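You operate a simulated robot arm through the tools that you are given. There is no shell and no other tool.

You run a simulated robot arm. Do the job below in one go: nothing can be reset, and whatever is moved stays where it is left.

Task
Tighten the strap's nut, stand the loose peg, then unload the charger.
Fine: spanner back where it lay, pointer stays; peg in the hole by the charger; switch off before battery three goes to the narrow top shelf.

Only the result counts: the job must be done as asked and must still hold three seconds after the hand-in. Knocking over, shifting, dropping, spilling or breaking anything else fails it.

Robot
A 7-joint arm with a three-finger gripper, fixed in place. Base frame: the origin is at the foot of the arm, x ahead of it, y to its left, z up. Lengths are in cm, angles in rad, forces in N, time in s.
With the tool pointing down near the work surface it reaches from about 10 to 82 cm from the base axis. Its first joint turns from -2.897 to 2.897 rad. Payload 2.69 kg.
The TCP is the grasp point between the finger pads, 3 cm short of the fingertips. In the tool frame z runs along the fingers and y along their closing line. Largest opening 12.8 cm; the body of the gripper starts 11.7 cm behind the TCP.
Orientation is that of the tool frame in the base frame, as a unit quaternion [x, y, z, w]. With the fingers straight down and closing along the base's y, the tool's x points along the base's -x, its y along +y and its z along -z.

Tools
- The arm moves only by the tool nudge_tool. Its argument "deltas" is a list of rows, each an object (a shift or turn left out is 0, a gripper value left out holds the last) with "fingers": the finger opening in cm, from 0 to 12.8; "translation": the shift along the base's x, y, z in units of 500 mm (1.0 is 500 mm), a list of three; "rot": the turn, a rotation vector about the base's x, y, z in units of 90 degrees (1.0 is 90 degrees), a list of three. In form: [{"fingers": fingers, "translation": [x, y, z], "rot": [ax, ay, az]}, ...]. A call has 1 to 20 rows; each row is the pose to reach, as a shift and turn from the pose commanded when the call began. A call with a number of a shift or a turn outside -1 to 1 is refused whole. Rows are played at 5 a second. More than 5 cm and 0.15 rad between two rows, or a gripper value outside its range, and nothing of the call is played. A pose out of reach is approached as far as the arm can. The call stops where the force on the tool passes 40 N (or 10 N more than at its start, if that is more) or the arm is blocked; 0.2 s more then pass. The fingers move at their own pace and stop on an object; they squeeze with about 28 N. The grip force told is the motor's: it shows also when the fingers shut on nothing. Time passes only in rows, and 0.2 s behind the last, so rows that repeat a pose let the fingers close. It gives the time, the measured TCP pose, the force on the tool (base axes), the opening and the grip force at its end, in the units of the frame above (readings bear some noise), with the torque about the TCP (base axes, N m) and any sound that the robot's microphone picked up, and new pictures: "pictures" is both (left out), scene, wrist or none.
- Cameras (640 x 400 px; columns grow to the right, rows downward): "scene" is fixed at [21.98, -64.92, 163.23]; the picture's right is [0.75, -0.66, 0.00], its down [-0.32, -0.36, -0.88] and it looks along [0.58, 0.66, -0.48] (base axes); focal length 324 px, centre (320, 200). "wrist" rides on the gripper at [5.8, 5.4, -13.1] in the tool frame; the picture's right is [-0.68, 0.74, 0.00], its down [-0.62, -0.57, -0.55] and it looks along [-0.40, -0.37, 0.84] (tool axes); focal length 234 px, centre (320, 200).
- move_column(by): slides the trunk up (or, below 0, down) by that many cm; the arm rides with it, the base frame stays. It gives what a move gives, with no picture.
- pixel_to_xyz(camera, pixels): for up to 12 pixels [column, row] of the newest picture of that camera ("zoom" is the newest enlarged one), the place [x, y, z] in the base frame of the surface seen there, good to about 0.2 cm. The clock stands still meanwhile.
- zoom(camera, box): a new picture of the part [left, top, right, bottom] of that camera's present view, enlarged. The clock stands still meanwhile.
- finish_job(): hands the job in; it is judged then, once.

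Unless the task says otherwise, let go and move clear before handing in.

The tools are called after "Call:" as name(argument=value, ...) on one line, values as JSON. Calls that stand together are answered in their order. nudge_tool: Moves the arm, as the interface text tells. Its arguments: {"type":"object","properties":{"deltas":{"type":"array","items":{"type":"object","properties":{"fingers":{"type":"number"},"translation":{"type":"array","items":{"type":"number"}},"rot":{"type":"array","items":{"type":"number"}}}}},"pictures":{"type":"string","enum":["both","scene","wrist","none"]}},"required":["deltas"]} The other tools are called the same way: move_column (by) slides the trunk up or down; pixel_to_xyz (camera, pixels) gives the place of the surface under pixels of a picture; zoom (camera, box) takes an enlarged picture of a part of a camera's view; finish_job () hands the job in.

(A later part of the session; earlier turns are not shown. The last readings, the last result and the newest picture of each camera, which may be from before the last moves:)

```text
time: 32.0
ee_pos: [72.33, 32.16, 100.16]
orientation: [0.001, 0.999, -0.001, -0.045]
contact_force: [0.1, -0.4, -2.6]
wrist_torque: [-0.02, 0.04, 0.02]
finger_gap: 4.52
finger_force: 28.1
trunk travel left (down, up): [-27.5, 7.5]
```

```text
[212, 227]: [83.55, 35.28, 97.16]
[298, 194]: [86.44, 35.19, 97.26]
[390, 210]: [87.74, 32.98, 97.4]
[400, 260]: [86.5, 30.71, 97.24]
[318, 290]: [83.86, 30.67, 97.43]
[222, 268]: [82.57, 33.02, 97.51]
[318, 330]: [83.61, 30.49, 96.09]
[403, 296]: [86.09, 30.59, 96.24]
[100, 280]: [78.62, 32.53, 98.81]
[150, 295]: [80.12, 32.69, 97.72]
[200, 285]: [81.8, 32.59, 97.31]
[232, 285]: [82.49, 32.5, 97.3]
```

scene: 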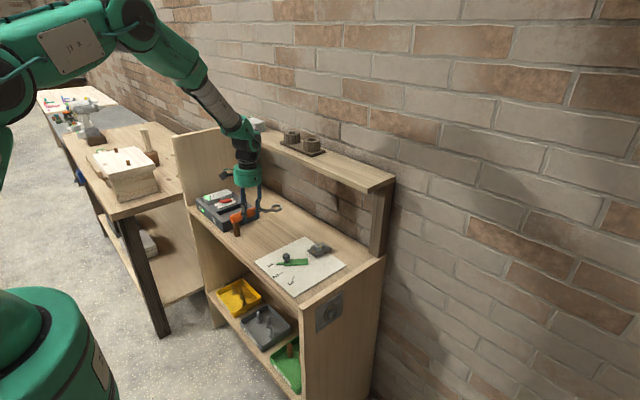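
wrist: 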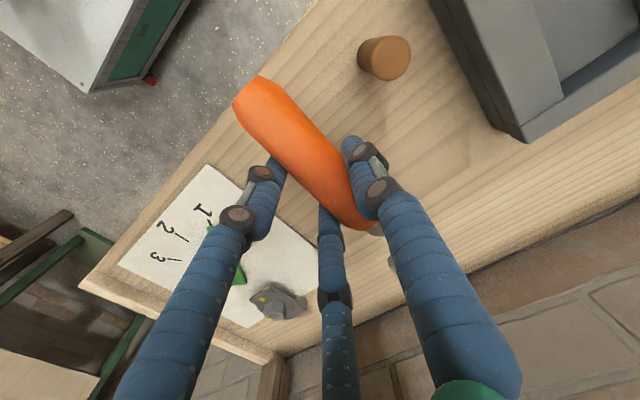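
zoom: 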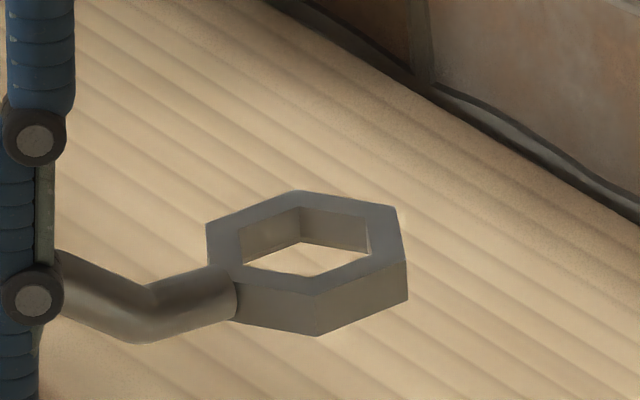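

The ring is level now; its centre is at TCP + (12.77, 0.89), bottom 3.9 below the TCP. Carrying it over the nut with the handle at 206° (TCP → (75.9, 2.6)), staying 6 cm above.

Call:
nudge_tool(deltas=[{"fingers": 0, "translation": [0.005, -0.04, 0], "rot": [0, 0, 0.02]}, {"fingers": 0, "translation": [0.012, -0.1, 0], "rot": [0, 0, 0.05]}, {"fingers": 0, "translation": [0.02, -0.165, 0], "rot": [0, 0, 0.081]}, {"fingers": 0, "translation": [0.028, -0.23, 0], "rot": [0, 0, 0.113]}, {"fingers": 0, "translation": [0.036, -0.295, 0], "rot": [0, 0, 0.145]}, {"fingers": 0, "translation": [0.0435, -0.36, 0], "rot": [0, 0, 0.177]}, {"fingers": 0, "translation": [0.0515, -0.425, 0], "rot": [0, 0, 0.209]}, {"fingers": 0, "translation": [0.0592, -0.49, 0], "rot": [0, 0, 0.24]}, {"fingers": 0, "translation": [0.067, -0.55, 0], "rot": [0, 0, 0.27]}, {"fingers": 0, "translation": [0.0712, -0.589, 0], "rot": [0, 0, 0.289]}, {"fingers": 0, "translation": [0.0712, -0.589, 0], "rot": [0, 0, 0.289]}])

Call:
zoom(camera="scene", box=[290, 220, 335, 255])

```text
time: 34.4
ee_pos: [75.54, 2.74, 99.97]
orientation: [-0.225, 0.973, -0.009, -0.043]
contact_force: [0.5, 0.2, -2.6]
wrist_torque: [-0.04, 0.02, -0.01]
finger_gap: 4.52
finger_force: 28.1
trunk travel left (down, up): [-27.5, 7.5]
```

scene: 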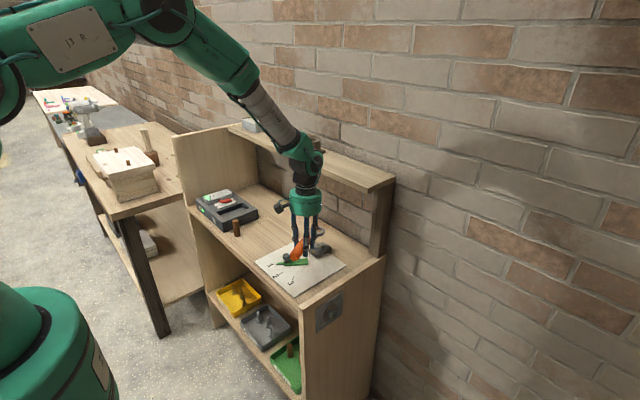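
wrist: 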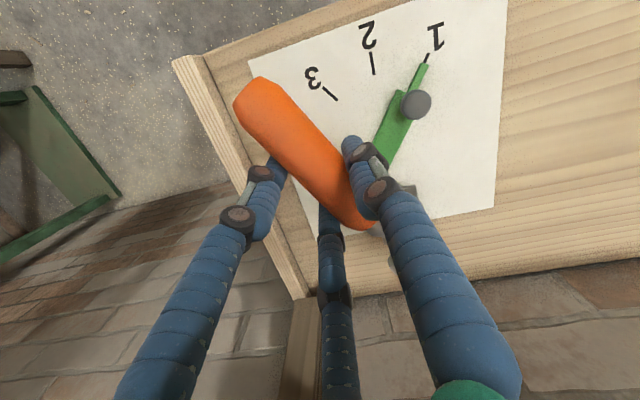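

```text
11.43 times, centred on (312, 238) of scene
```

zoom: 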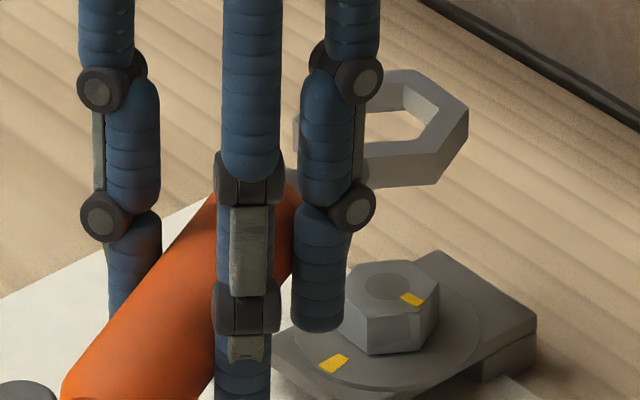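

Measuring where the ring sits over the nut: visible ring corners are around zoom (437,77), (465,110), (428,155).

Call:
pixel_to_xyz(camera="zoom", pixels=[[390, 75], [433, 76], [462, 108], [420, 152], [365, 155], [400, 87], [420, 90], [442, 113], [412, 140], [366, 146], [430, 180], [464, 140]])

Call:
pixel_to_xyz(camera="zoom", pixels=[[390, 75], [433, 76], [462, 108], [420, 152], [365, 155], [400, 87], [420, 90], [442, 113], [412, 140], [366, 146], [386, 287], [300, 150]])

```text
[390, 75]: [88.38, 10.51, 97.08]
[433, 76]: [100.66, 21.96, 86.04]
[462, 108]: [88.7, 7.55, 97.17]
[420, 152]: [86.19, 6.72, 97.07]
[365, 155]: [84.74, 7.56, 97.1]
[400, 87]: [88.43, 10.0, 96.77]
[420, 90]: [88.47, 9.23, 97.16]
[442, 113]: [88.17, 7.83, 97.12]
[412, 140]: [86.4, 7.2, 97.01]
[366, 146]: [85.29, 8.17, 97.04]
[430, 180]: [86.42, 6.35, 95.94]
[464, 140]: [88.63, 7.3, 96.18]
```

```text
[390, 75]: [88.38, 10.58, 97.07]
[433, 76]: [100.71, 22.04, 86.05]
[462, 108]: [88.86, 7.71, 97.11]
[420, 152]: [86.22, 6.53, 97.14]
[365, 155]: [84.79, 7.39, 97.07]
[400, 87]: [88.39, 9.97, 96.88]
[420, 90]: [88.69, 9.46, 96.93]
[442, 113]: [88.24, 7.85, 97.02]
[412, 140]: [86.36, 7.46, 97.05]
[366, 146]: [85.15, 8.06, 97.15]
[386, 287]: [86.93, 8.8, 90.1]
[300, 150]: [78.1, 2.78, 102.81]
```

Ring centre is about (86.8, 8.9) against the nut's (86.97, 9.0); nudging +0.17, +0.1 and lowering to just above the nut.

Call:
nudge_tool(deltas=[{"fingers": 0, "translation": [0.0034, 0.002, -0.02]}, {"fingers": 0, "translation": [0.0034, 0.002, -0.05]}, {"fingers": 0, "translation": [0.0034, 0.002, -0.08]}, {"fingers": 0, "translation": [0.0034, 0.002, -0.104]}, {"fingers": 0, "translation": [0.0034, 0.002, -0.104]}])

Call:
zoom(camera="scene", box=[295, 230, 340, 260])

Call:
zoom(camera="wrist", box=[340, 60, 480, 200])

```text
time: 35.6
ee_pos: [75.96, 2.62, 94.71]
orientation: [-0.224, 0.974, -0.01, -0.043]
contact_force: [-0.3, 0.4, -1.7]
wrist_torque: [-0.01, 0.01, 0.0]
finger_gap: 4.52
finger_force: 28.1
trunk travel left (down, up): [-27.5, 7.5]
```

scene: 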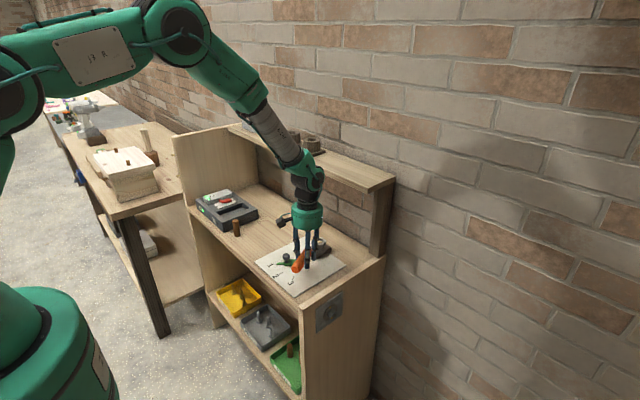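
wrist: 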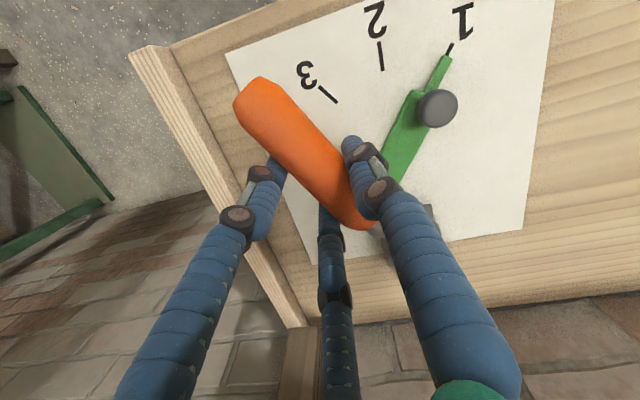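

```text
13.33 times, centred on (318, 245) of scene
```

zoom: 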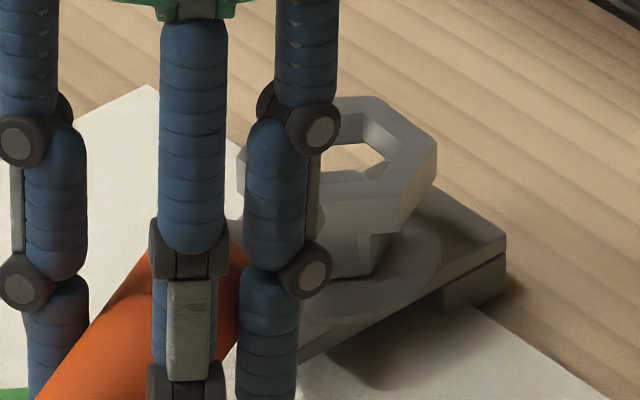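

```text
2.86 times, centred on (410, 130) of wrist
```

zoom: 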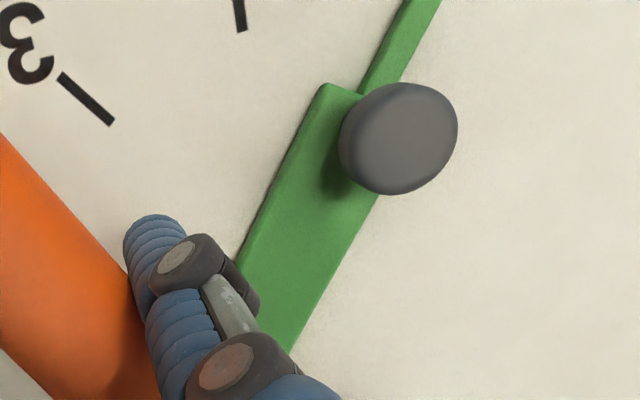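

Call:
pixel_to_xyz(camera="zoom", pixels=[[340, 100], [382, 101], [431, 147], [398, 192], [350, 195], [355, 115], [388, 147], [360, 172], [330, 200], [430, 180], [372, 225], [340, 180]])

Call:
pixel_to_xyz(camera="zoom", pixels=[[340, 100], [382, 101], [431, 147], [398, 192], [350, 195], [355, 115], [388, 147], [360, 172], [330, 200], [430, 180], [372, 225], [340, 180]])

```text
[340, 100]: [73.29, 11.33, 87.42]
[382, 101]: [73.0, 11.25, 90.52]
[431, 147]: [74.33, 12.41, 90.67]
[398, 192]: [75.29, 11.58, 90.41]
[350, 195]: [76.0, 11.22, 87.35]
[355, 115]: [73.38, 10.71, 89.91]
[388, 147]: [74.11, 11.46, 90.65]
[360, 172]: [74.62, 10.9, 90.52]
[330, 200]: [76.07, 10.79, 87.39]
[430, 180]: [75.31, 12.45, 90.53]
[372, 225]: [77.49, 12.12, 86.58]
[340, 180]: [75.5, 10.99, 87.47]
```

```text
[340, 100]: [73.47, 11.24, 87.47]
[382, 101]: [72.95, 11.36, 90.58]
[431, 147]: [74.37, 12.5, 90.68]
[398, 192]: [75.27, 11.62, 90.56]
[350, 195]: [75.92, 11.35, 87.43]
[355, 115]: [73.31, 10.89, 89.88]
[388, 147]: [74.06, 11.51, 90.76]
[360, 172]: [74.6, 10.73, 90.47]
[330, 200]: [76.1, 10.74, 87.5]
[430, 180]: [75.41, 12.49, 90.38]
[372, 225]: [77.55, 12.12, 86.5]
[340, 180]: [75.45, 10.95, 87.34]
```

Call:
zoom(camera="scene", box=[295, 230, 340, 260])

Call:
pixel_to_xyz(camera="zoom", pixels=[[340, 100], [382, 101], [431, 147], [398, 192], [350, 195], [355, 115], [388, 147], [360, 172], [330, 200], [430, 180], [372, 225], [340, 178]])

Call:
pixel_to_xyz(camera="zoom", pixels=[[340, 100], [382, 101], [431, 147], [398, 192], [350, 195], [355, 115], [388, 147], [360, 172], [330, 200], [430, 180], [372, 225], [340, 178]])

```text
13.33 times, centred on (318, 245) of scene
```

zoom: 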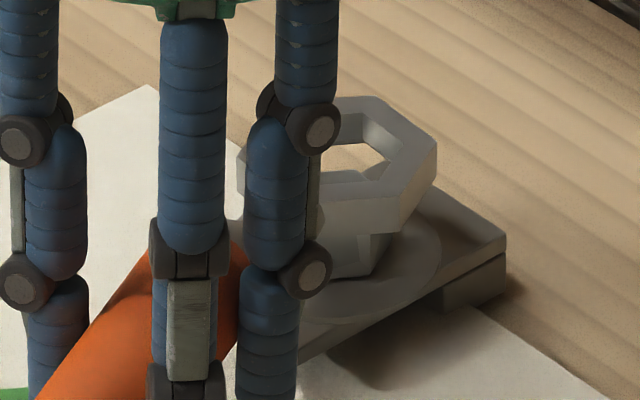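

```text
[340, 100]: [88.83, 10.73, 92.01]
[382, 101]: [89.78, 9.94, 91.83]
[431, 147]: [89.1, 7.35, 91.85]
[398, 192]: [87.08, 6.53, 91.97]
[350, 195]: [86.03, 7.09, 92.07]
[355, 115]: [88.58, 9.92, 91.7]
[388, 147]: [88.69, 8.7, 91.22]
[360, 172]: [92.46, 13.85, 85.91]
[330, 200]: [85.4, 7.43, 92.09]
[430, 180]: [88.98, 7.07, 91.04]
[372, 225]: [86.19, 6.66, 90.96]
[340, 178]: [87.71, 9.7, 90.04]
```

```text
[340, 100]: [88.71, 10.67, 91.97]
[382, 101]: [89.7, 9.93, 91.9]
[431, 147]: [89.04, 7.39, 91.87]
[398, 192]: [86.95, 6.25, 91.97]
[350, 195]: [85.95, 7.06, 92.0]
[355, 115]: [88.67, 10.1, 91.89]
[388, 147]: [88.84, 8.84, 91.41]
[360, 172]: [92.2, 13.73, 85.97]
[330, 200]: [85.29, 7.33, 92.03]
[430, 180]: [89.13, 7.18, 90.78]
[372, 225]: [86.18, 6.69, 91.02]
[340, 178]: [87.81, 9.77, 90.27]
```

The ring hangs level just above the nut, roughly concentric. Lowering another 1.2 cm in small steps and watching the force.

Call:
nudge_tool(deltas=[{"fingers": 0, "translation": [-0.001, 0.001, -0.008]}, {"fingers": 0, "translation": [-0.001, 0.001, -0.014]}, {"fingers": 0, "translation": [-0.001, 0.001, -0.019]}, {"fingers": 0, "translation": [-0.001, 0.001, -0.024]}, {"fingers": 0, "translation": [-0.001, 0.001, -0.024]}], pictures="scene")

Call:
zoom(camera="scene", box=[295, 230, 340, 260])

```text
time: 36.8
ee_pos: [75.81, 2.71, 93.71]
orientation: [-0.224, 0.974, -0.01, -0.043]
contact_force: [0.3, -0.3, -1.7]
wrist_torque: [-0.01, 0.03, -0.03]
finger_gap: 4.52
finger_force: 28.1
trunk travel left (down, up): [-27.5, 7.5]
```

scene: 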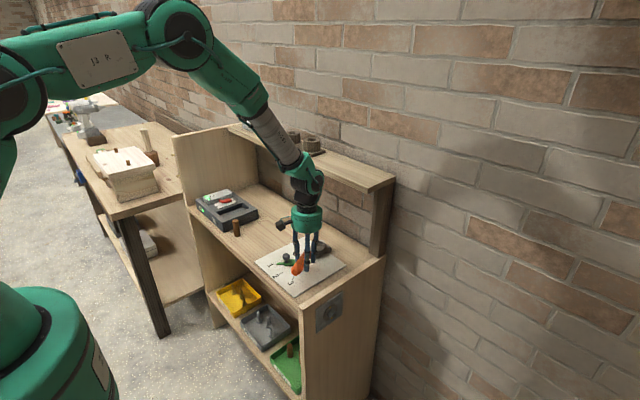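

```text
13.33 times, centred on (318, 245) of scene
```

zoom: 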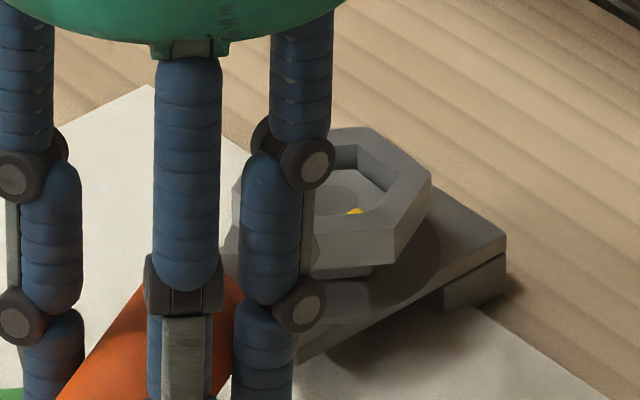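

No contact force, and the nut is now inside the ring. Lowering another 0.8 cm for full engagement.

Call:
nudge_tool(deltas=[{"fingers": 0, "translation": [0, 0, -0.006]}, {"fingers": 0, "translation": [0, 0, -0.011]}, {"fingers": 0, "translation": [0, 0, -0.016]}, {"fingers": 0, "translation": [0, 0, -0.016]}], pictures="scene")

Call:
zoom(camera="scene", box=[295, 230, 340, 260])

```text
time: 37.8
ee_pos: [75.96, 2.8, 93.06]
orientation: [-0.224, 0.974, -0.01, -0.043]
contact_force: [-1.2, 1.1, -2.3]
wrist_torque: [-0.06, 0.01, -0.03]
finger_gap: 4.5
finger_force: 28.0
trunk travel left (down, up): [-27.5, 7.5]
```

scene: 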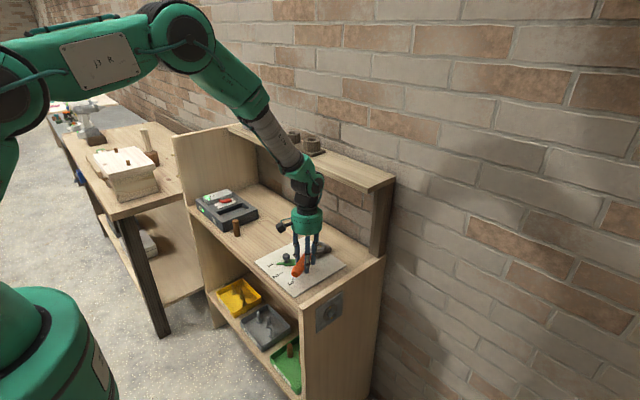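

```text
13.33 times, centred on (318, 245) of scene
```

zoom: 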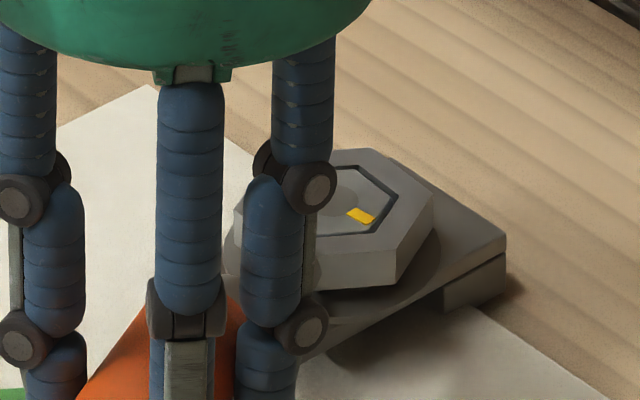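

The spanner is seated on the nut. Turning clockwise about (86.97, 9.0) by 19° (handle 206° → 187°, clear of the knob).

Call:
nudge_tool(deltas=[{"fingers": 0, "translation": [-0.0043, 0.0078, 0], "rot": [0, 0, -0.0222]}, {"fingers": 0, "translation": [-0.0083, 0.0158, 0], "rot": [0, 0, -0.0444]}, {"fingers": 0, "translation": [-0.0121, 0.0238, 0], "rot": [0, 0, -0.0667]}, {"fingers": 0, "translation": [-0.0155, 0.032, 0], "rot": [0, 0, -0.0889]}, {"fingers": 0, "translation": [-0.0187, 0.0404, 0], "rot": [0, 0, -0.1111]}, {"fingers": 0, "translation": [-0.0216, 0.0488, 0], "rot": [0, 0, -0.1333]}, {"fingers": 0, "translation": [-0.0241, 0.0573, 0], "rot": [0, 0, -0.1556]}, {"fingers": 0, "translation": [-0.0264, 0.0659, 0], "rot": [0, 0, -0.1778]}, {"fingers": 0, "translation": [-0.0284, 0.0746, 0], "rot": [0, 0, -0.2]}, {"fingers": 0, "translation": [-0.0293, 0.079, 0], "rot": [0, 0, -0.2111]}, {"fingers": 0, "translation": [-0.0293, 0.079, 0], "rot": [0, 0, -0.2111]}])

Call:
zoom(camera="scene", box=[280, 230, 340, 270])

```text
time: 40.2
ee_pos: [74.46, 6.83, 92.88]
orientation: [-0.061, 0.997, -0.002, -0.045]
contact_force: [-6.7, -2.5, -0.9]
wrist_torque: [-0.05, -0.09, -0.19]
finger_gap: 4.51
finger_force: 28.1
trunk travel left (down, up): [-27.5, 7.5]
```

scene: 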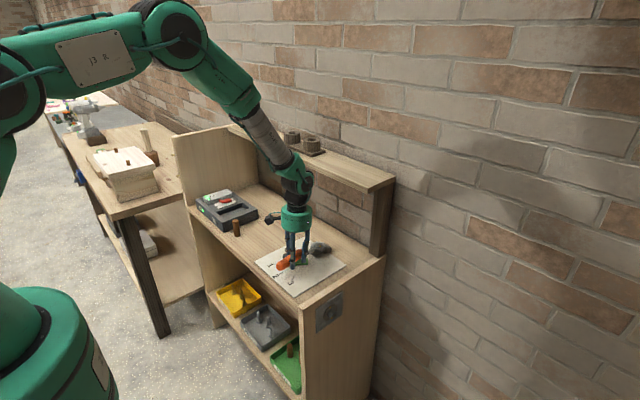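
wrist: 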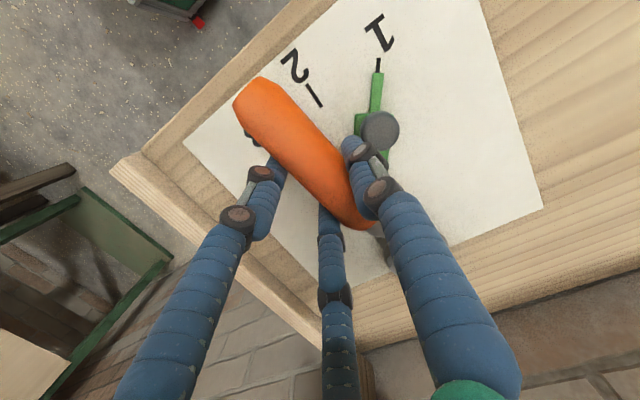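

```text
10.00 times, centred on (310, 250) of scene
```

zoom: 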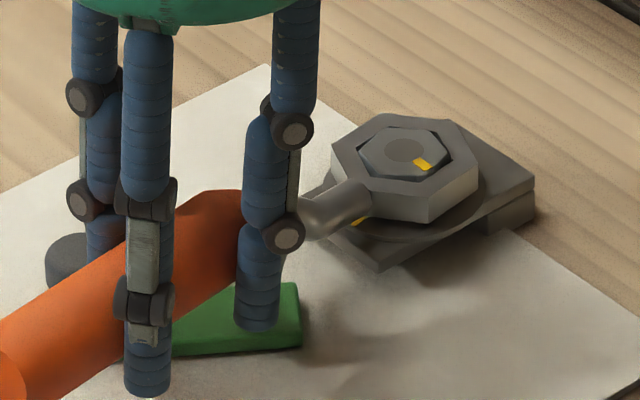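

The turn went through with light force. Checking clearance to the knob and whether the pointer moved, plus the nut's mark.

Call:
zoom(camera="wrist", box=[320, 60, 440, 180])

Call:
pixel_to_xyz(camera="zoom", pixels=[[320, 190], [290, 160], [350, 160], [370, 220], [310, 70], [315, 90], [300, 110], [240, 240], [280, 190], [230, 200]])

Call:
zoom(camera="scene", box=[305, 238, 332, 256])

```text
3.33 times, centred on (380, 120) of wrist
```

zoom: 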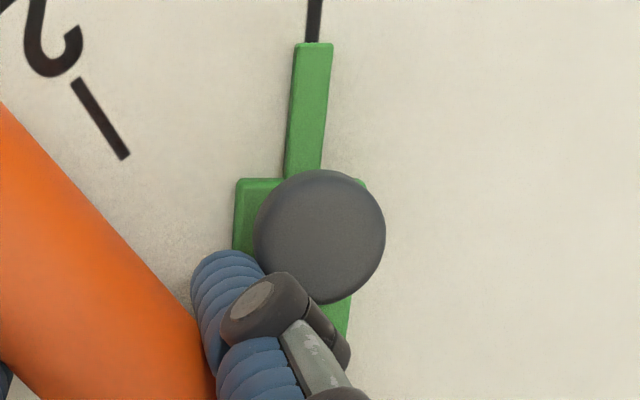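

```text
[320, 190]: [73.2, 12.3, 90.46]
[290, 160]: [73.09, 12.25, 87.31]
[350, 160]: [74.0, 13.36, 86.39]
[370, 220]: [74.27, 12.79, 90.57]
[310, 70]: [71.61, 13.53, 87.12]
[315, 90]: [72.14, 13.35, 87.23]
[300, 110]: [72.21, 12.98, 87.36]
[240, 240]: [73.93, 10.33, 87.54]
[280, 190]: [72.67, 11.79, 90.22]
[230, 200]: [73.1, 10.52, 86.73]
```

```text
16.00 times, centred on (318, 247) of scene
```

zoom: 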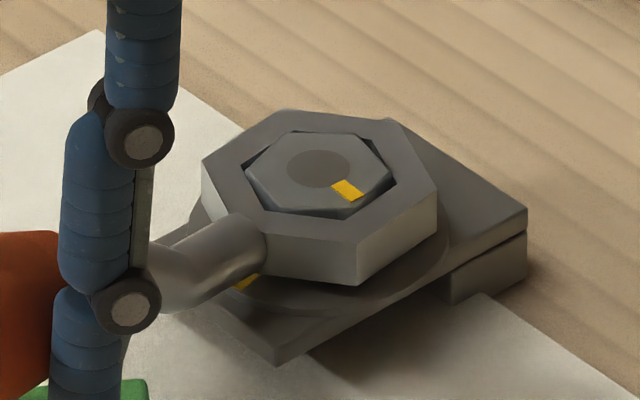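

The nut turned only a few degrees (the hex play is large), and the finger is within ~0.4 cm of the knob, so this is the stroke's limit. Measuring the nut mark now.

Call:
pixel_to_xyz(camera="zoom", pixels=[[339, 184], [357, 196], [347, 190], [318, 168], [247, 176], [272, 136], [353, 131], [386, 166], [365, 208], [282, 211], [347, 190], [318, 168]])

Call:
pixel_to_xyz(camera="zoom", pixels=[[339, 184], [357, 196], [347, 190], [318, 168], [250, 178], [278, 137], [350, 135], [384, 166], [355, 208], [270, 208], [347, 190], [357, 196]])

```text
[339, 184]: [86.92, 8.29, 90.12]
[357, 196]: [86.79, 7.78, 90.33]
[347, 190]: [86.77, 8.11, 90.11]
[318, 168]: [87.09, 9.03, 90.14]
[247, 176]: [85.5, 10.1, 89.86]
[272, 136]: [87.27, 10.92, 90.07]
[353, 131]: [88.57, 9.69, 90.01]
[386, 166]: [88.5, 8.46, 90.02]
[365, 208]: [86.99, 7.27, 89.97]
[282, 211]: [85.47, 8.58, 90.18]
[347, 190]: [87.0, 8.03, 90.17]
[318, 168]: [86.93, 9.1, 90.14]
```

```text
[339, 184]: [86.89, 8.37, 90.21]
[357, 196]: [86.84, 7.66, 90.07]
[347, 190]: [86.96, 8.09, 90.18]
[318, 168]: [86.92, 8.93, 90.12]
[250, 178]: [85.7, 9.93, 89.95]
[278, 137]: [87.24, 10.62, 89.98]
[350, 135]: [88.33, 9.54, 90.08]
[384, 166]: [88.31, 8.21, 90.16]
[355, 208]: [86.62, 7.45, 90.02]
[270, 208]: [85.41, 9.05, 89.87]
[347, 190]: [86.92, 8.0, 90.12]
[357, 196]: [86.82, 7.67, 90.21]
```

The nut has turned about 12° (mark now at -95°), leaving ~80°. Now: back off 3°, lift 2.4 cm, swing back +60° around the nut to handle 249°, and check before lowering.

Call:
nudge_tool(deltas=[{"fingers": 0, "translation": [0.0029, -0.013, 0], "rot": [0, 0, 0.0333]}, {"fingers": 0, "translation": [0.0029, -0.013, 0.012], "rot": [0, 0, 0.0333]}, {"fingers": 0, "translation": [0.0029, -0.013, 0.03], "rot": [0, 0, 0.0333]}, {"fingers": 0, "translation": [0.0029, -0.013, 0.048], "rot": [0, 0, 0.0333]}, {"fingers": 0, "translation": [0.0029, -0.013, 0.048], "rot": [0, 0, 0.0333]}, {"fingers": 0, "translation": [0.0114, -0.0407, 0.048], "rot": [0, 0, 0.1056]}, {"fingers": 0, "translation": [0.023, -0.0672, 0.048], "rot": [0, 0, 0.1778]}, {"fingers": 0, "translation": [0.0375, -0.0923, 0.048], "rot": [0, 0, 0.25]}, {"fingers": 0, "translation": [0.0547, -0.1155, 0.048], "rot": [0, 0, 0.3222]}, {"fingers": 0, "translation": [0.0745, -0.1366, 0.048], "rot": [0, 0, 0.3944]}, {"fingers": 0, "translation": [0.0965, -0.1554, 0.048], "rot": [0, 0, 0.4667]}, {"fingers": 0, "translation": [0.1206, -0.1715, 0.048], "rot": [0, 0, 0.5389]}, {"fingers": 0, "translation": [0.1462, -0.1848, 0.048], "rot": [0, 0, 0.6111]}, {"fingers": 0, "translation": [0.1754, -0.1958, 0.048], "rot": [0, 0, 0.6889]}, {"fingers": 0, "translation": [0.1754, -0.1958, 0.048], "rot": [0, 0, 0.6889]}])

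Call:
zoom(camera="scene", box=[300, 230, 345, 260])

Call:
zoom(camera="scene", box=[280, 130, 400, 260])

```text
time: 43.4
ee_pos: [83.15, -3.07, 95.06]
orientation: [-0.566, 0.823, -0.025, -0.037]
contact_force: [0.0, 0.7, -2.6]
wrist_torque: [-0.02, 0.0, -0.02]
finger_gap: 4.53
finger_force: 28.2
trunk travel left (down, up): [-27.5, 7.5]
```

scene: 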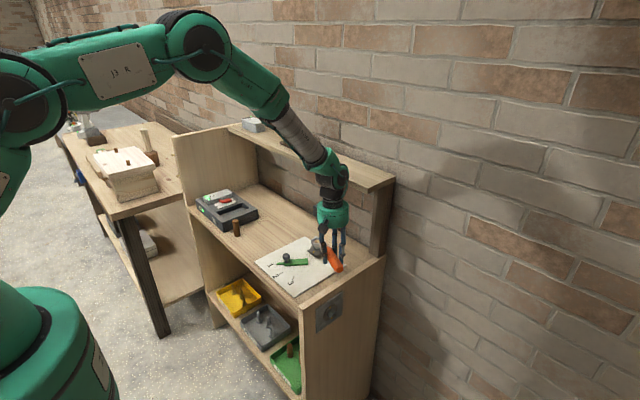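
wrist: 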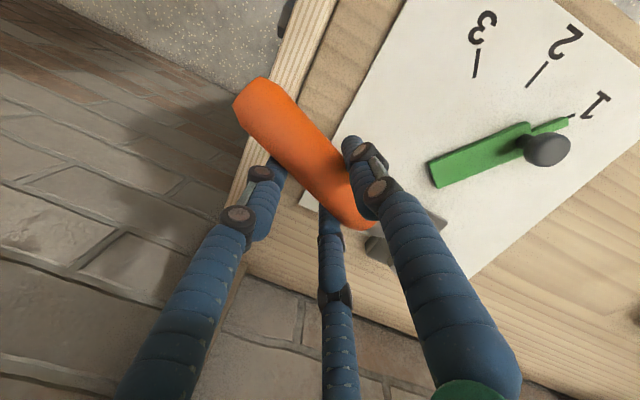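

```text
13.33 times, centred on (322, 245) of scene
```

zoom: 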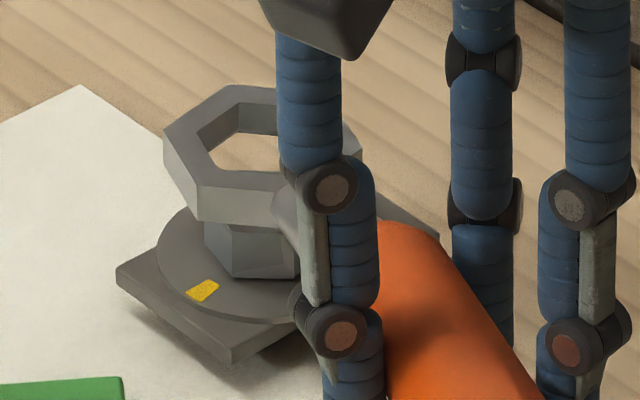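

```text
3.08 times, centred on (340, 195) of scene
```

zoom: 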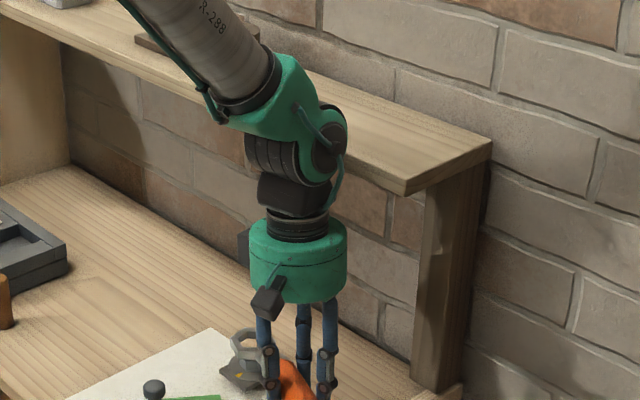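

Pointer untouched. Measuring the ring versus the nut before lowering.

Call:
zoom(camera="scene", box=[300, 230, 345, 260])

Call:
pixel_to_xyz(camera="zoom", pixels=[[168, 133], [232, 90], [270, 92], [202, 184], [285, 188], [205, 142], [240, 108], [212, 174], [270, 172], [200, 215], [350, 140], [260, 188]])

Call:
pixel_to_xyz(camera="zoom", pixels=[[168, 133], [232, 90], [270, 92], [202, 184], [285, 188], [205, 142], [240, 108], [212, 174], [270, 172], [200, 215], [350, 140], [260, 188]])

```text
13.33 times, centred on (322, 245) of scene
```

zoom: 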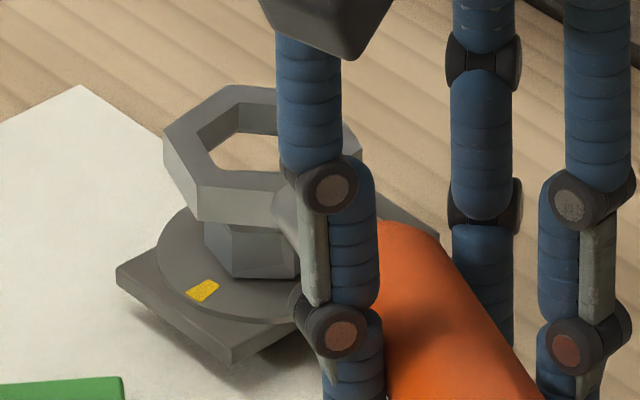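

```text
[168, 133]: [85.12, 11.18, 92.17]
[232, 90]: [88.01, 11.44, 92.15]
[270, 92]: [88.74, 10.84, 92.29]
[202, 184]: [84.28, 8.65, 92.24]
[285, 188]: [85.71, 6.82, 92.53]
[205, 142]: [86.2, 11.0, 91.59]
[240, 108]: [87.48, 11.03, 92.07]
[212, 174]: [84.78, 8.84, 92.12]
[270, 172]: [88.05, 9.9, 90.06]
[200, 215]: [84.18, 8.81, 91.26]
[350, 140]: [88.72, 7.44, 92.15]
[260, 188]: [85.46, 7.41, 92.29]
```

```text
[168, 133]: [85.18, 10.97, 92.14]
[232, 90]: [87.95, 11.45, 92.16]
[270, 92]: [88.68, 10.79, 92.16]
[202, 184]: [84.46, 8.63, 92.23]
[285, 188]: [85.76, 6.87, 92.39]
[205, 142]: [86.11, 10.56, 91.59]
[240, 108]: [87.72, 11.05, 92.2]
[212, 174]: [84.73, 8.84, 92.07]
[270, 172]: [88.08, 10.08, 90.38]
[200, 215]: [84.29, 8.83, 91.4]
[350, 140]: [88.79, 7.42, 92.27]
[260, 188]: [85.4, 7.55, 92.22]
```

The ring centre is within 0.1 cm of the nut. Lowering onto it in small steps.

Call:
nudge_tool(deltas=[{"fingers": 0, "translation": [0.001, -0.0014, -0.012]}, {"fingers": 0, "translation": [0.001, -0.0014, -0.02]}, {"fingers": 0, "translation": [0.001, -0.0014, -0.027]}, {"fingers": 0, "translation": [0.001, -0.0014, -0.034]}, {"fingers": 0, "translation": [0.001, -0.0014, -0.041]}, {"fingers": 0, "translation": [0.001, -0.0014, -0.047]}, {"fingers": 0, "translation": [0.001, -0.0014, -0.047]}], pictures="scene")

Call:
zoom(camera="scene", box=[300, 230, 345, 260])

```text
time: 45.0
ee_pos: [83.18, -2.99, 92.79]
orientation: [-0.566, 0.823, -0.024, -0.036]
contact_force: [-0.9, -3.0, -4.4]
wrist_torque: [-0.28, 0.02, -0.02]
finger_gap: 4.52
finger_force: 28.2
trunk travel left (down, up): [-27.5, 7.5]
```

scene: 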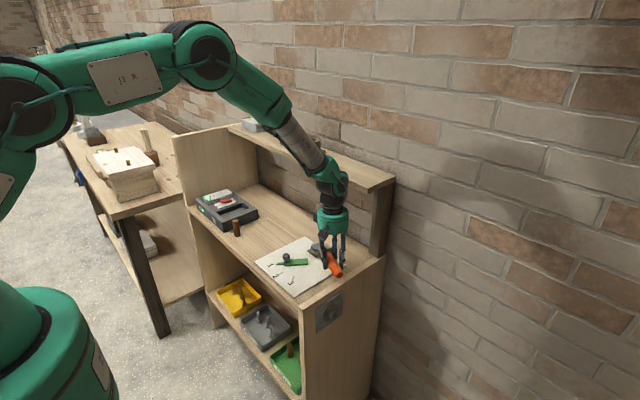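

```text
13.33 times, centred on (322, 245) of scene
```

zoom: 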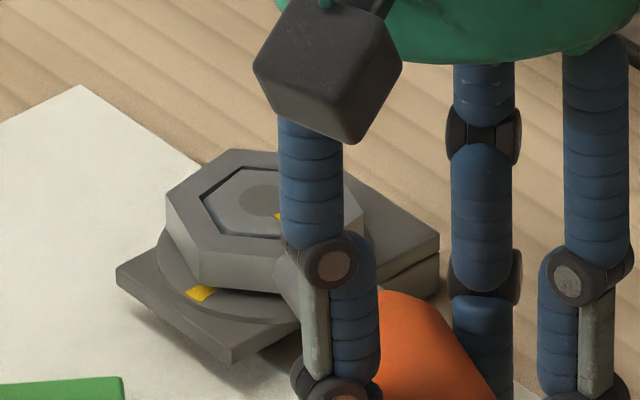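

Seated again. Now the long stroke: 60° clockwise (handle 249° → 189°) in 3° steps.

Call:
nudge_tool(deltas=[{"fingers": 0, "translation": [-0.0127, 0.0042, 0], "rot": [0, 0, -0.0333]}, {"fingers": 0, "translation": [-0.0252, 0.0091, 0], "rot": [0, 0, -0.0667]}, {"fingers": 0, "translation": [-0.0374, 0.0146, 0], "rot": [0, 0, -0.1]}, {"fingers": 0, "translation": [-0.0494, 0.0208, 0], "rot": [0, 0, -0.1333]}, {"fingers": 0, "translation": [-0.0609, 0.0276, 0], "rot": [0, 0, -0.1667]}, {"fingers": 0, "translation": [-0.0721, 0.035, 0], "rot": [0, 0, -0.2]}, {"fingers": 0, "translation": [-0.0829, 0.0429, 0], "rot": [0, 0, -0.2333]}, {"fingers": 0, "translation": [-0.0933, 0.0514, 0], "rot": [0, 0, -0.2667]}, {"fingers": 0, "translation": [-0.1032, 0.0605, 0], "rot": [0, 0, -0.3]}, {"fingers": 0, "translation": [-0.1127, 0.07, 0], "rot": [0, 0, -0.3333]}, {"fingers": 0, "translation": [-0.1216, 0.08, 0], "rot": [0, 0, -0.3667]}, {"fingers": 0, "translation": [-0.13, 0.0905, 0], "rot": [0, 0, -0.4]}, {"fingers": 0, "translation": [-0.1378, 0.1014, 0], "rot": [0, 0, -0.4333]}, {"fingers": 0, "translation": [-0.145, 0.1127, 0], "rot": [0, 0, -0.4667]}, {"fingers": 0, "translation": [-0.1517, 0.1244, 0], "rot": [0, 0, -0.5]}, {"fingers": 0, "translation": [-0.1577, 0.1364, 0], "rot": [0, 0, -0.5333]}, {"fingers": 0, "translation": [-0.1631, 0.1487, 0], "rot": [0, 0, -0.5667]}, {"fingers": 0, "translation": [-0.1678, 0.1612, 0], "rot": [0, 0, -0.6]}, {"fingers": 0, "translation": [-0.1718, 0.174, 0], "rot": [0, 0, -0.6333]}, {"fingers": 0, "translation": [-0.1752, 0.187, 0], "rot": [0, 0, -0.6667]}])

Call:
zoom(camera="scene", box=[305, 238, 332, 256])

Call:
zoom(camera="wrist", box=[320, 60, 440, 180])

```text
time: 49.2
ee_pos: [74.65, 6.45, 92.78]
orientation: [-0.077, 0.996, -0.003, -0.044]
contact_force: [-2.4, -3.1, -1.6]
wrist_torque: [-0.11, 0.05, -0.23]
finger_gap: 4.54
finger_force: 27.6
trunk travel left (down, up): [-27.5, 7.5]
```

scene: 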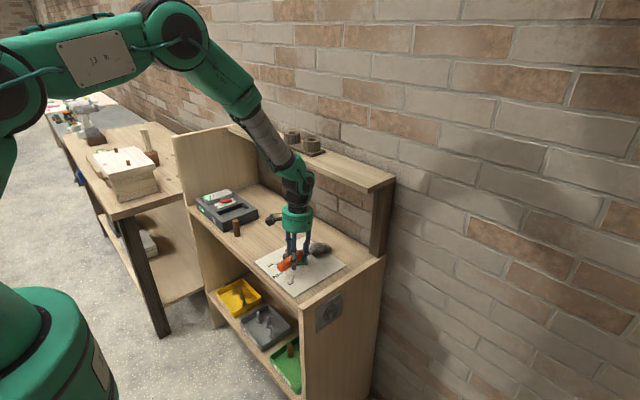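
wrist: 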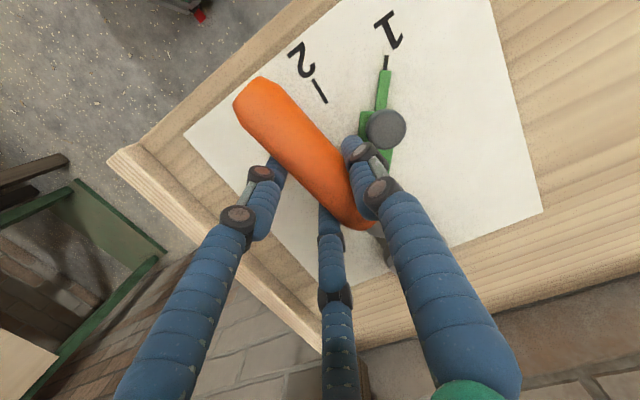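

```text
16.00 times, centred on (318, 247) of scene
```

zoom: 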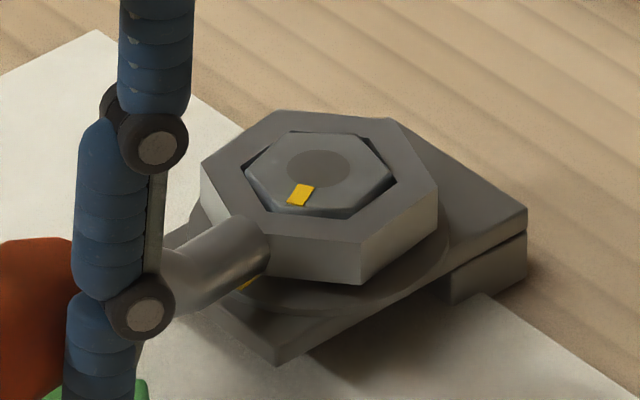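

```text
3.33 times, centred on (380, 120) of wrist
```

zoom: 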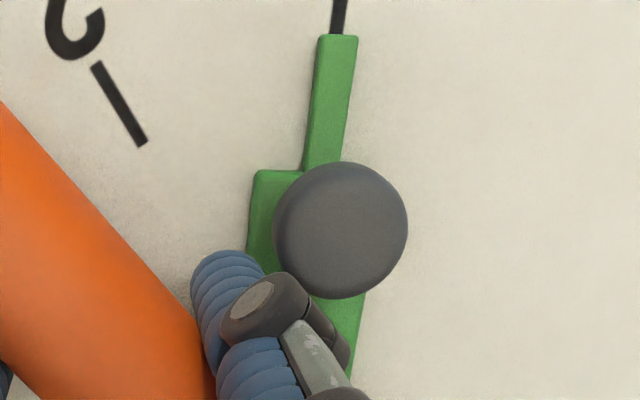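

The nut mark moved to zoom (300,195). Measuring its angle.

Call:
zoom(camera="scene", box=[305, 238, 332, 256])

Call:
pixel_to_xyz(camera="zoom", pixels=[[305, 188], [296, 202], [300, 195], [318, 168], [305, 188], [296, 202], [300, 195], [318, 168], [305, 188], [296, 202], [300, 195], [318, 168]])

```text
16.00 times, centred on (318, 247) of scene
```

zoom: 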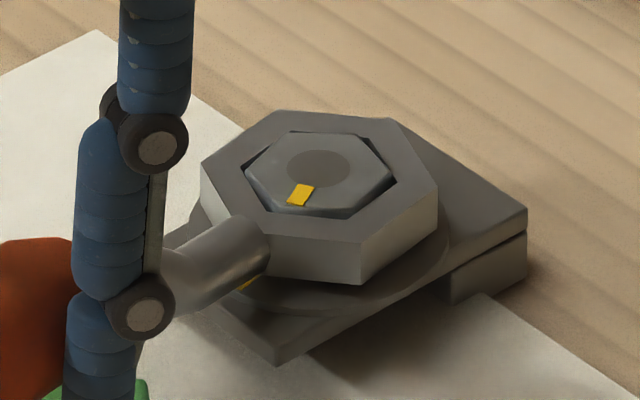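

```text
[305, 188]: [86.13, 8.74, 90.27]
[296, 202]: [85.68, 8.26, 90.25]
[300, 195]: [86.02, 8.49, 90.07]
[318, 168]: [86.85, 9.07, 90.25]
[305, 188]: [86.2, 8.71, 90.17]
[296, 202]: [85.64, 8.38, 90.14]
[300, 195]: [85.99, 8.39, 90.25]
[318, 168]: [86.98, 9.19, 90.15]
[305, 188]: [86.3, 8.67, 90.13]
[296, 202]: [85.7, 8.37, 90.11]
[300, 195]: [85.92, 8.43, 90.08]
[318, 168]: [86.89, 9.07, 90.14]
```

Mark is now at ~209.5°, so ~25° remains. Same ratchet: back off, lift, swing to handle 252°.

Call:
nudge_tool(deltas=[{"fingers": 0, "translation": [0.0047, -0.0173, 0], "rot": [0, 0, 0.0444]}, {"fingers": 0, "translation": [0.0047, -0.0173, 0.012], "rot": [0, 0, 0.0444]}, {"fingers": 0, "translation": [0.0047, -0.0173, 0.03], "rot": [0, 0, 0.0444]}, {"fingers": 0, "translation": [0.0047, -0.0173, 0.05], "rot": [0, 0, 0.0444]}, {"fingers": 0, "translation": [0.0047, -0.0173, 0.05], "rot": [0, 0, 0.0444]}, {"fingers": 0, "translation": [0.0148, -0.0445, 0.05], "rot": [0, 0, 0.1167]}, {"fingers": 0, "translation": [0.0279, -0.0704, 0.05], "rot": [0, 0, 0.1889]}, {"fingers": 0, "translation": [0.0439, -0.0947, 0.05], "rot": [0, 0, 0.2611]}, {"fingers": 0, "translation": [0.0625, -0.117, 0.05], "rot": [0, 0, 0.3333]}, {"fingers": 0, "translation": [0.0836, -0.137, 0.05], "rot": [0, 0, 0.4056]}, {"fingers": 0, "translation": [0.1068, -0.1546, 0.05], "rot": [0, 0, 0.4778]}, {"fingers": 0, "translation": [0.1318, -0.1694, 0.05], "rot": [0, 0, 0.55]}, {"fingers": 0, "translation": [0.1583, -0.1812, 0.05], "rot": [0, 0, 0.6222]}, {"fingers": 0, "translation": [0.1881, -0.1906, 0.05], "rot": [0, 0, 0.7]}, {"fingers": 0, "translation": [0.1881, -0.1906, 0.05], "rot": [0, 0, 0.7]}], pictures="scene")

Call:
zoom(camera="scene", box=[300, 230, 345, 260])

Call:
pixel_to_xyz(camera="zoom", pixels=[[168, 133], [232, 90], [270, 92], [202, 184], [285, 188], [205, 142], [240, 108], [212, 174], [270, 172], [200, 215], [350, 140], [260, 188]])

```text
time: 52.4
ee_pos: [84.14, -3.37, 95.47]
orientation: [-0.588, 0.808, -0.025, -0.036]
contact_force: [0.0, 0.1, -1.0]
wrist_torque: [-0.05, 0.0, 0.0]
finger_gap: 4.5
finger_force: 28.2
trunk travel left (down, up): [-27.5, 7.5]
```

scene: 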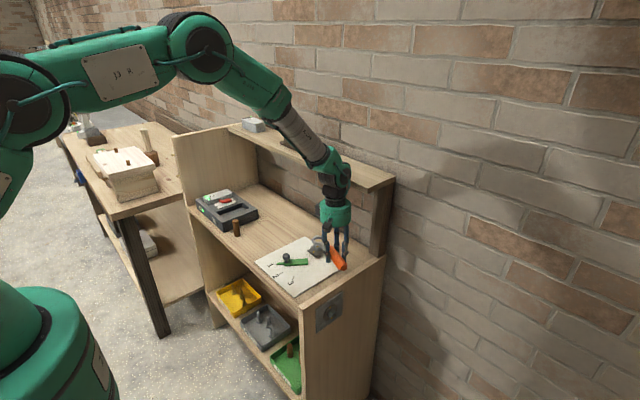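

```text
13.33 times, centred on (322, 245) of scene
```

zoom: 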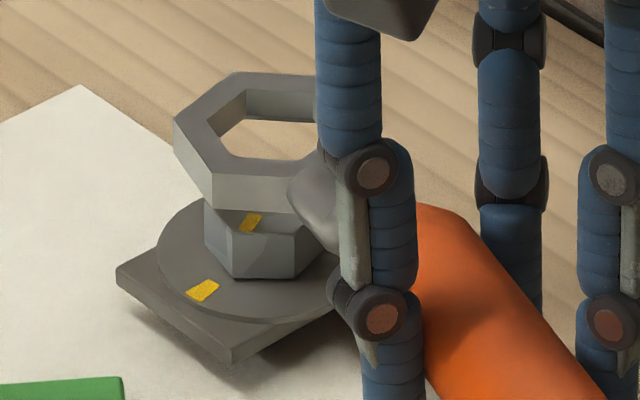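

```text
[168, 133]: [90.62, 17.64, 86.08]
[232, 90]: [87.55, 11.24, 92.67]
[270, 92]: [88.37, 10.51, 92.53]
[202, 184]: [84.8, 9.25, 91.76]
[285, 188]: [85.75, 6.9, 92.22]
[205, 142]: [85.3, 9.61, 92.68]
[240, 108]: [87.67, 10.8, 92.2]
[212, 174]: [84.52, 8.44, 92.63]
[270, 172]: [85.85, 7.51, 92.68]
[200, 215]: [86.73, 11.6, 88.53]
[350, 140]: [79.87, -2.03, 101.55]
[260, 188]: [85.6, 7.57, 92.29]
```

Call:
pixel_to_xyz(camera="zoom", pixels=[[178, 124], [238, 77], [213, 170], [217, 127], [244, 93], [227, 152], [178, 124], [238, 77], [213, 170], [310, 80], [280, 160], [300, 118]])

Call:
pixel_to_xyz(camera="zoom", pixels=[[178, 124], [238, 77], [213, 170], [213, 205], [176, 155], [227, 152], [178, 124], [238, 77], [213, 170], [310, 80], [280, 160], [250, 222]])

```text
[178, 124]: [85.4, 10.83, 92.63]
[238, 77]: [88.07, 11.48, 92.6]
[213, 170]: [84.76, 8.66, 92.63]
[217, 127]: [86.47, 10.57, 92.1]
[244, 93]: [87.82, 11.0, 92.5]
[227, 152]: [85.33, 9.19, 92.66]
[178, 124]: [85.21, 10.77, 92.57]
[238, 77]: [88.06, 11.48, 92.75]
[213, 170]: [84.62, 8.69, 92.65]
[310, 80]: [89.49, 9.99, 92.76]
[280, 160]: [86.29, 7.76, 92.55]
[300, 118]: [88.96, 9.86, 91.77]
```

```text
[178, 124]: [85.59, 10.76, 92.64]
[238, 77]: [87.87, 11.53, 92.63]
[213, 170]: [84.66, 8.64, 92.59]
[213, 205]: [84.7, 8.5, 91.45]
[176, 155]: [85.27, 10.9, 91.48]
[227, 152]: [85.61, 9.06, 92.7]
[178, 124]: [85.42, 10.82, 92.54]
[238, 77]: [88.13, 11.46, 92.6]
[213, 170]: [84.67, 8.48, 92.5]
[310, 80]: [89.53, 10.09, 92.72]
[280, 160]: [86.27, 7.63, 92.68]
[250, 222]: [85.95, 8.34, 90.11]
```

Ring centre reads (87.15, 9.06) versus the nut at (86.96, 9.03); correcting -0.18 in x and lowering.

Call:
nudge_tool(deltas=[{"fingers": 0, "translation": [-0.0036, -0.0005, -0.012]}, {"fingers": 0, "translation": [-0.0036, -0.0005, -0.022]}, {"fingers": 0, "translation": [-0.0036, -0.0005, -0.029]}, {"fingers": 0, "translation": [-0.0036, -0.0005, -0.036]}, {"fingers": 0, "translation": [-0.0036, -0.0005, -0.043]}, {"fingers": 0, "translation": [-0.0036, -0.0005, -0.049]}, {"fingers": 0, "translation": [-0.0036, -0.0005, -0.049]}], pictures="scene")

Call:
zoom(camera="scene", box=[300, 230, 345, 260])

```text
time: 54.0
ee_pos: [83.91, -3.4, 92.97]
orientation: [-0.587, 0.808, -0.026, -0.036]
contact_force: [-1.1, 0.9, -3.1]
wrist_torque: [-0.04, -0.04, 0.04]
finger_gap: 4.52
finger_force: 28.0
trunk travel left (down, up): [-27.5, 7.5]
```

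scene: 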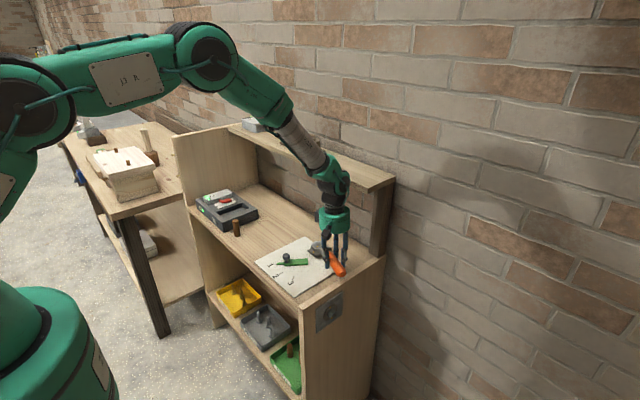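

```text
13.33 times, centred on (322, 245) of scene
```

zoom: 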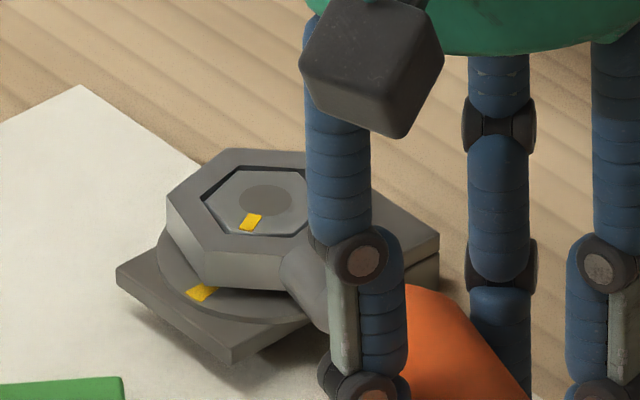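

Seated. Turning 26° clockwise, then I'll measure the marks before the final trim.

Call:
nudge_tool(deltas=[{"fingers": 0, "translation": [-0.0129, 0.0038, 0], "rot": [0, 0, -0.0333]}, {"fingers": 0, "translation": [-0.0257, 0.0082, 0], "rot": [0, 0, -0.0667]}, {"fingers": 0, "translation": [-0.0382, 0.0133, 0], "rot": [0, 0, -0.1]}, {"fingers": 0, "translation": [-0.0504, 0.019, 0], "rot": [0, 0, -0.1333]}, {"fingers": 0, "translation": [-0.0623, 0.0253, 0], "rot": [0, 0, -0.1667]}, {"fingers": 0, "translation": [-0.0738, 0.0323, 0], "rot": [0, 0, -0.2]}, {"fingers": 0, "translation": [-0.085, 0.0399, 0], "rot": [0, 0, -0.2333]}, {"fingers": 0, "translation": [-0.0957, 0.048, 0], "rot": [0, 0, -0.2667]}, {"fingers": 0, "translation": [-0.1027, 0.0537, 0], "rot": [0, 0, -0.2889]}, {"fingers": 0, "translation": [-0.1027, 0.0537, 0], "rot": [0, 0, -0.2889]}], pictures="scene")

Call:
zoom(camera="scene", box=[305, 238, 332, 256])

```text
time: 56.2
ee_pos: [78.63, -0.75, 92.91]
orientation: [-0.39, 0.92, -0.018, -0.04]
contact_force: [2.2, 1.7, -4.1]
wrist_torque: [-0.04, 0.01, -0.15]
finger_gap: 4.51
finger_force: 28.3
trunk travel left (down, up): [-27.5, 7.5]
```

scene: 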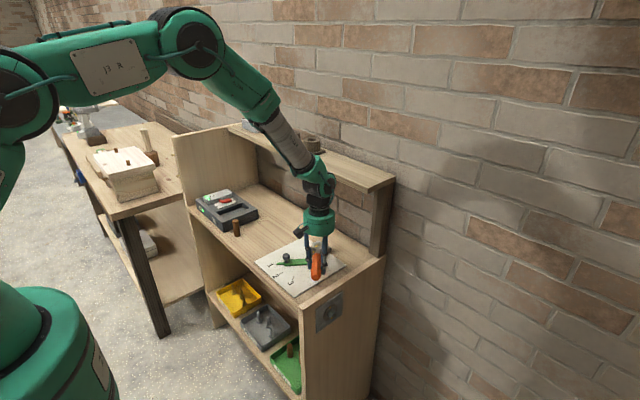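

```text
16.00 times, centred on (318, 247) of scene
```

zoom: 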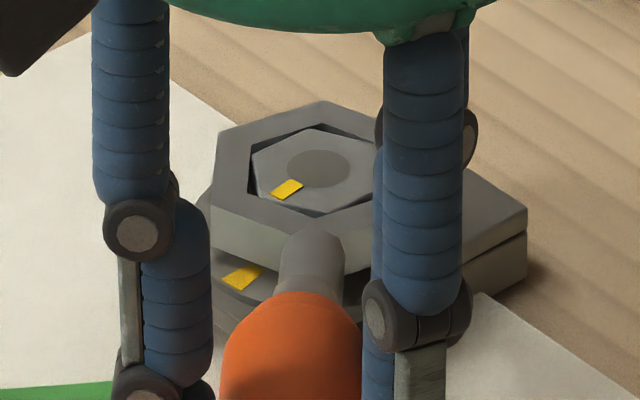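

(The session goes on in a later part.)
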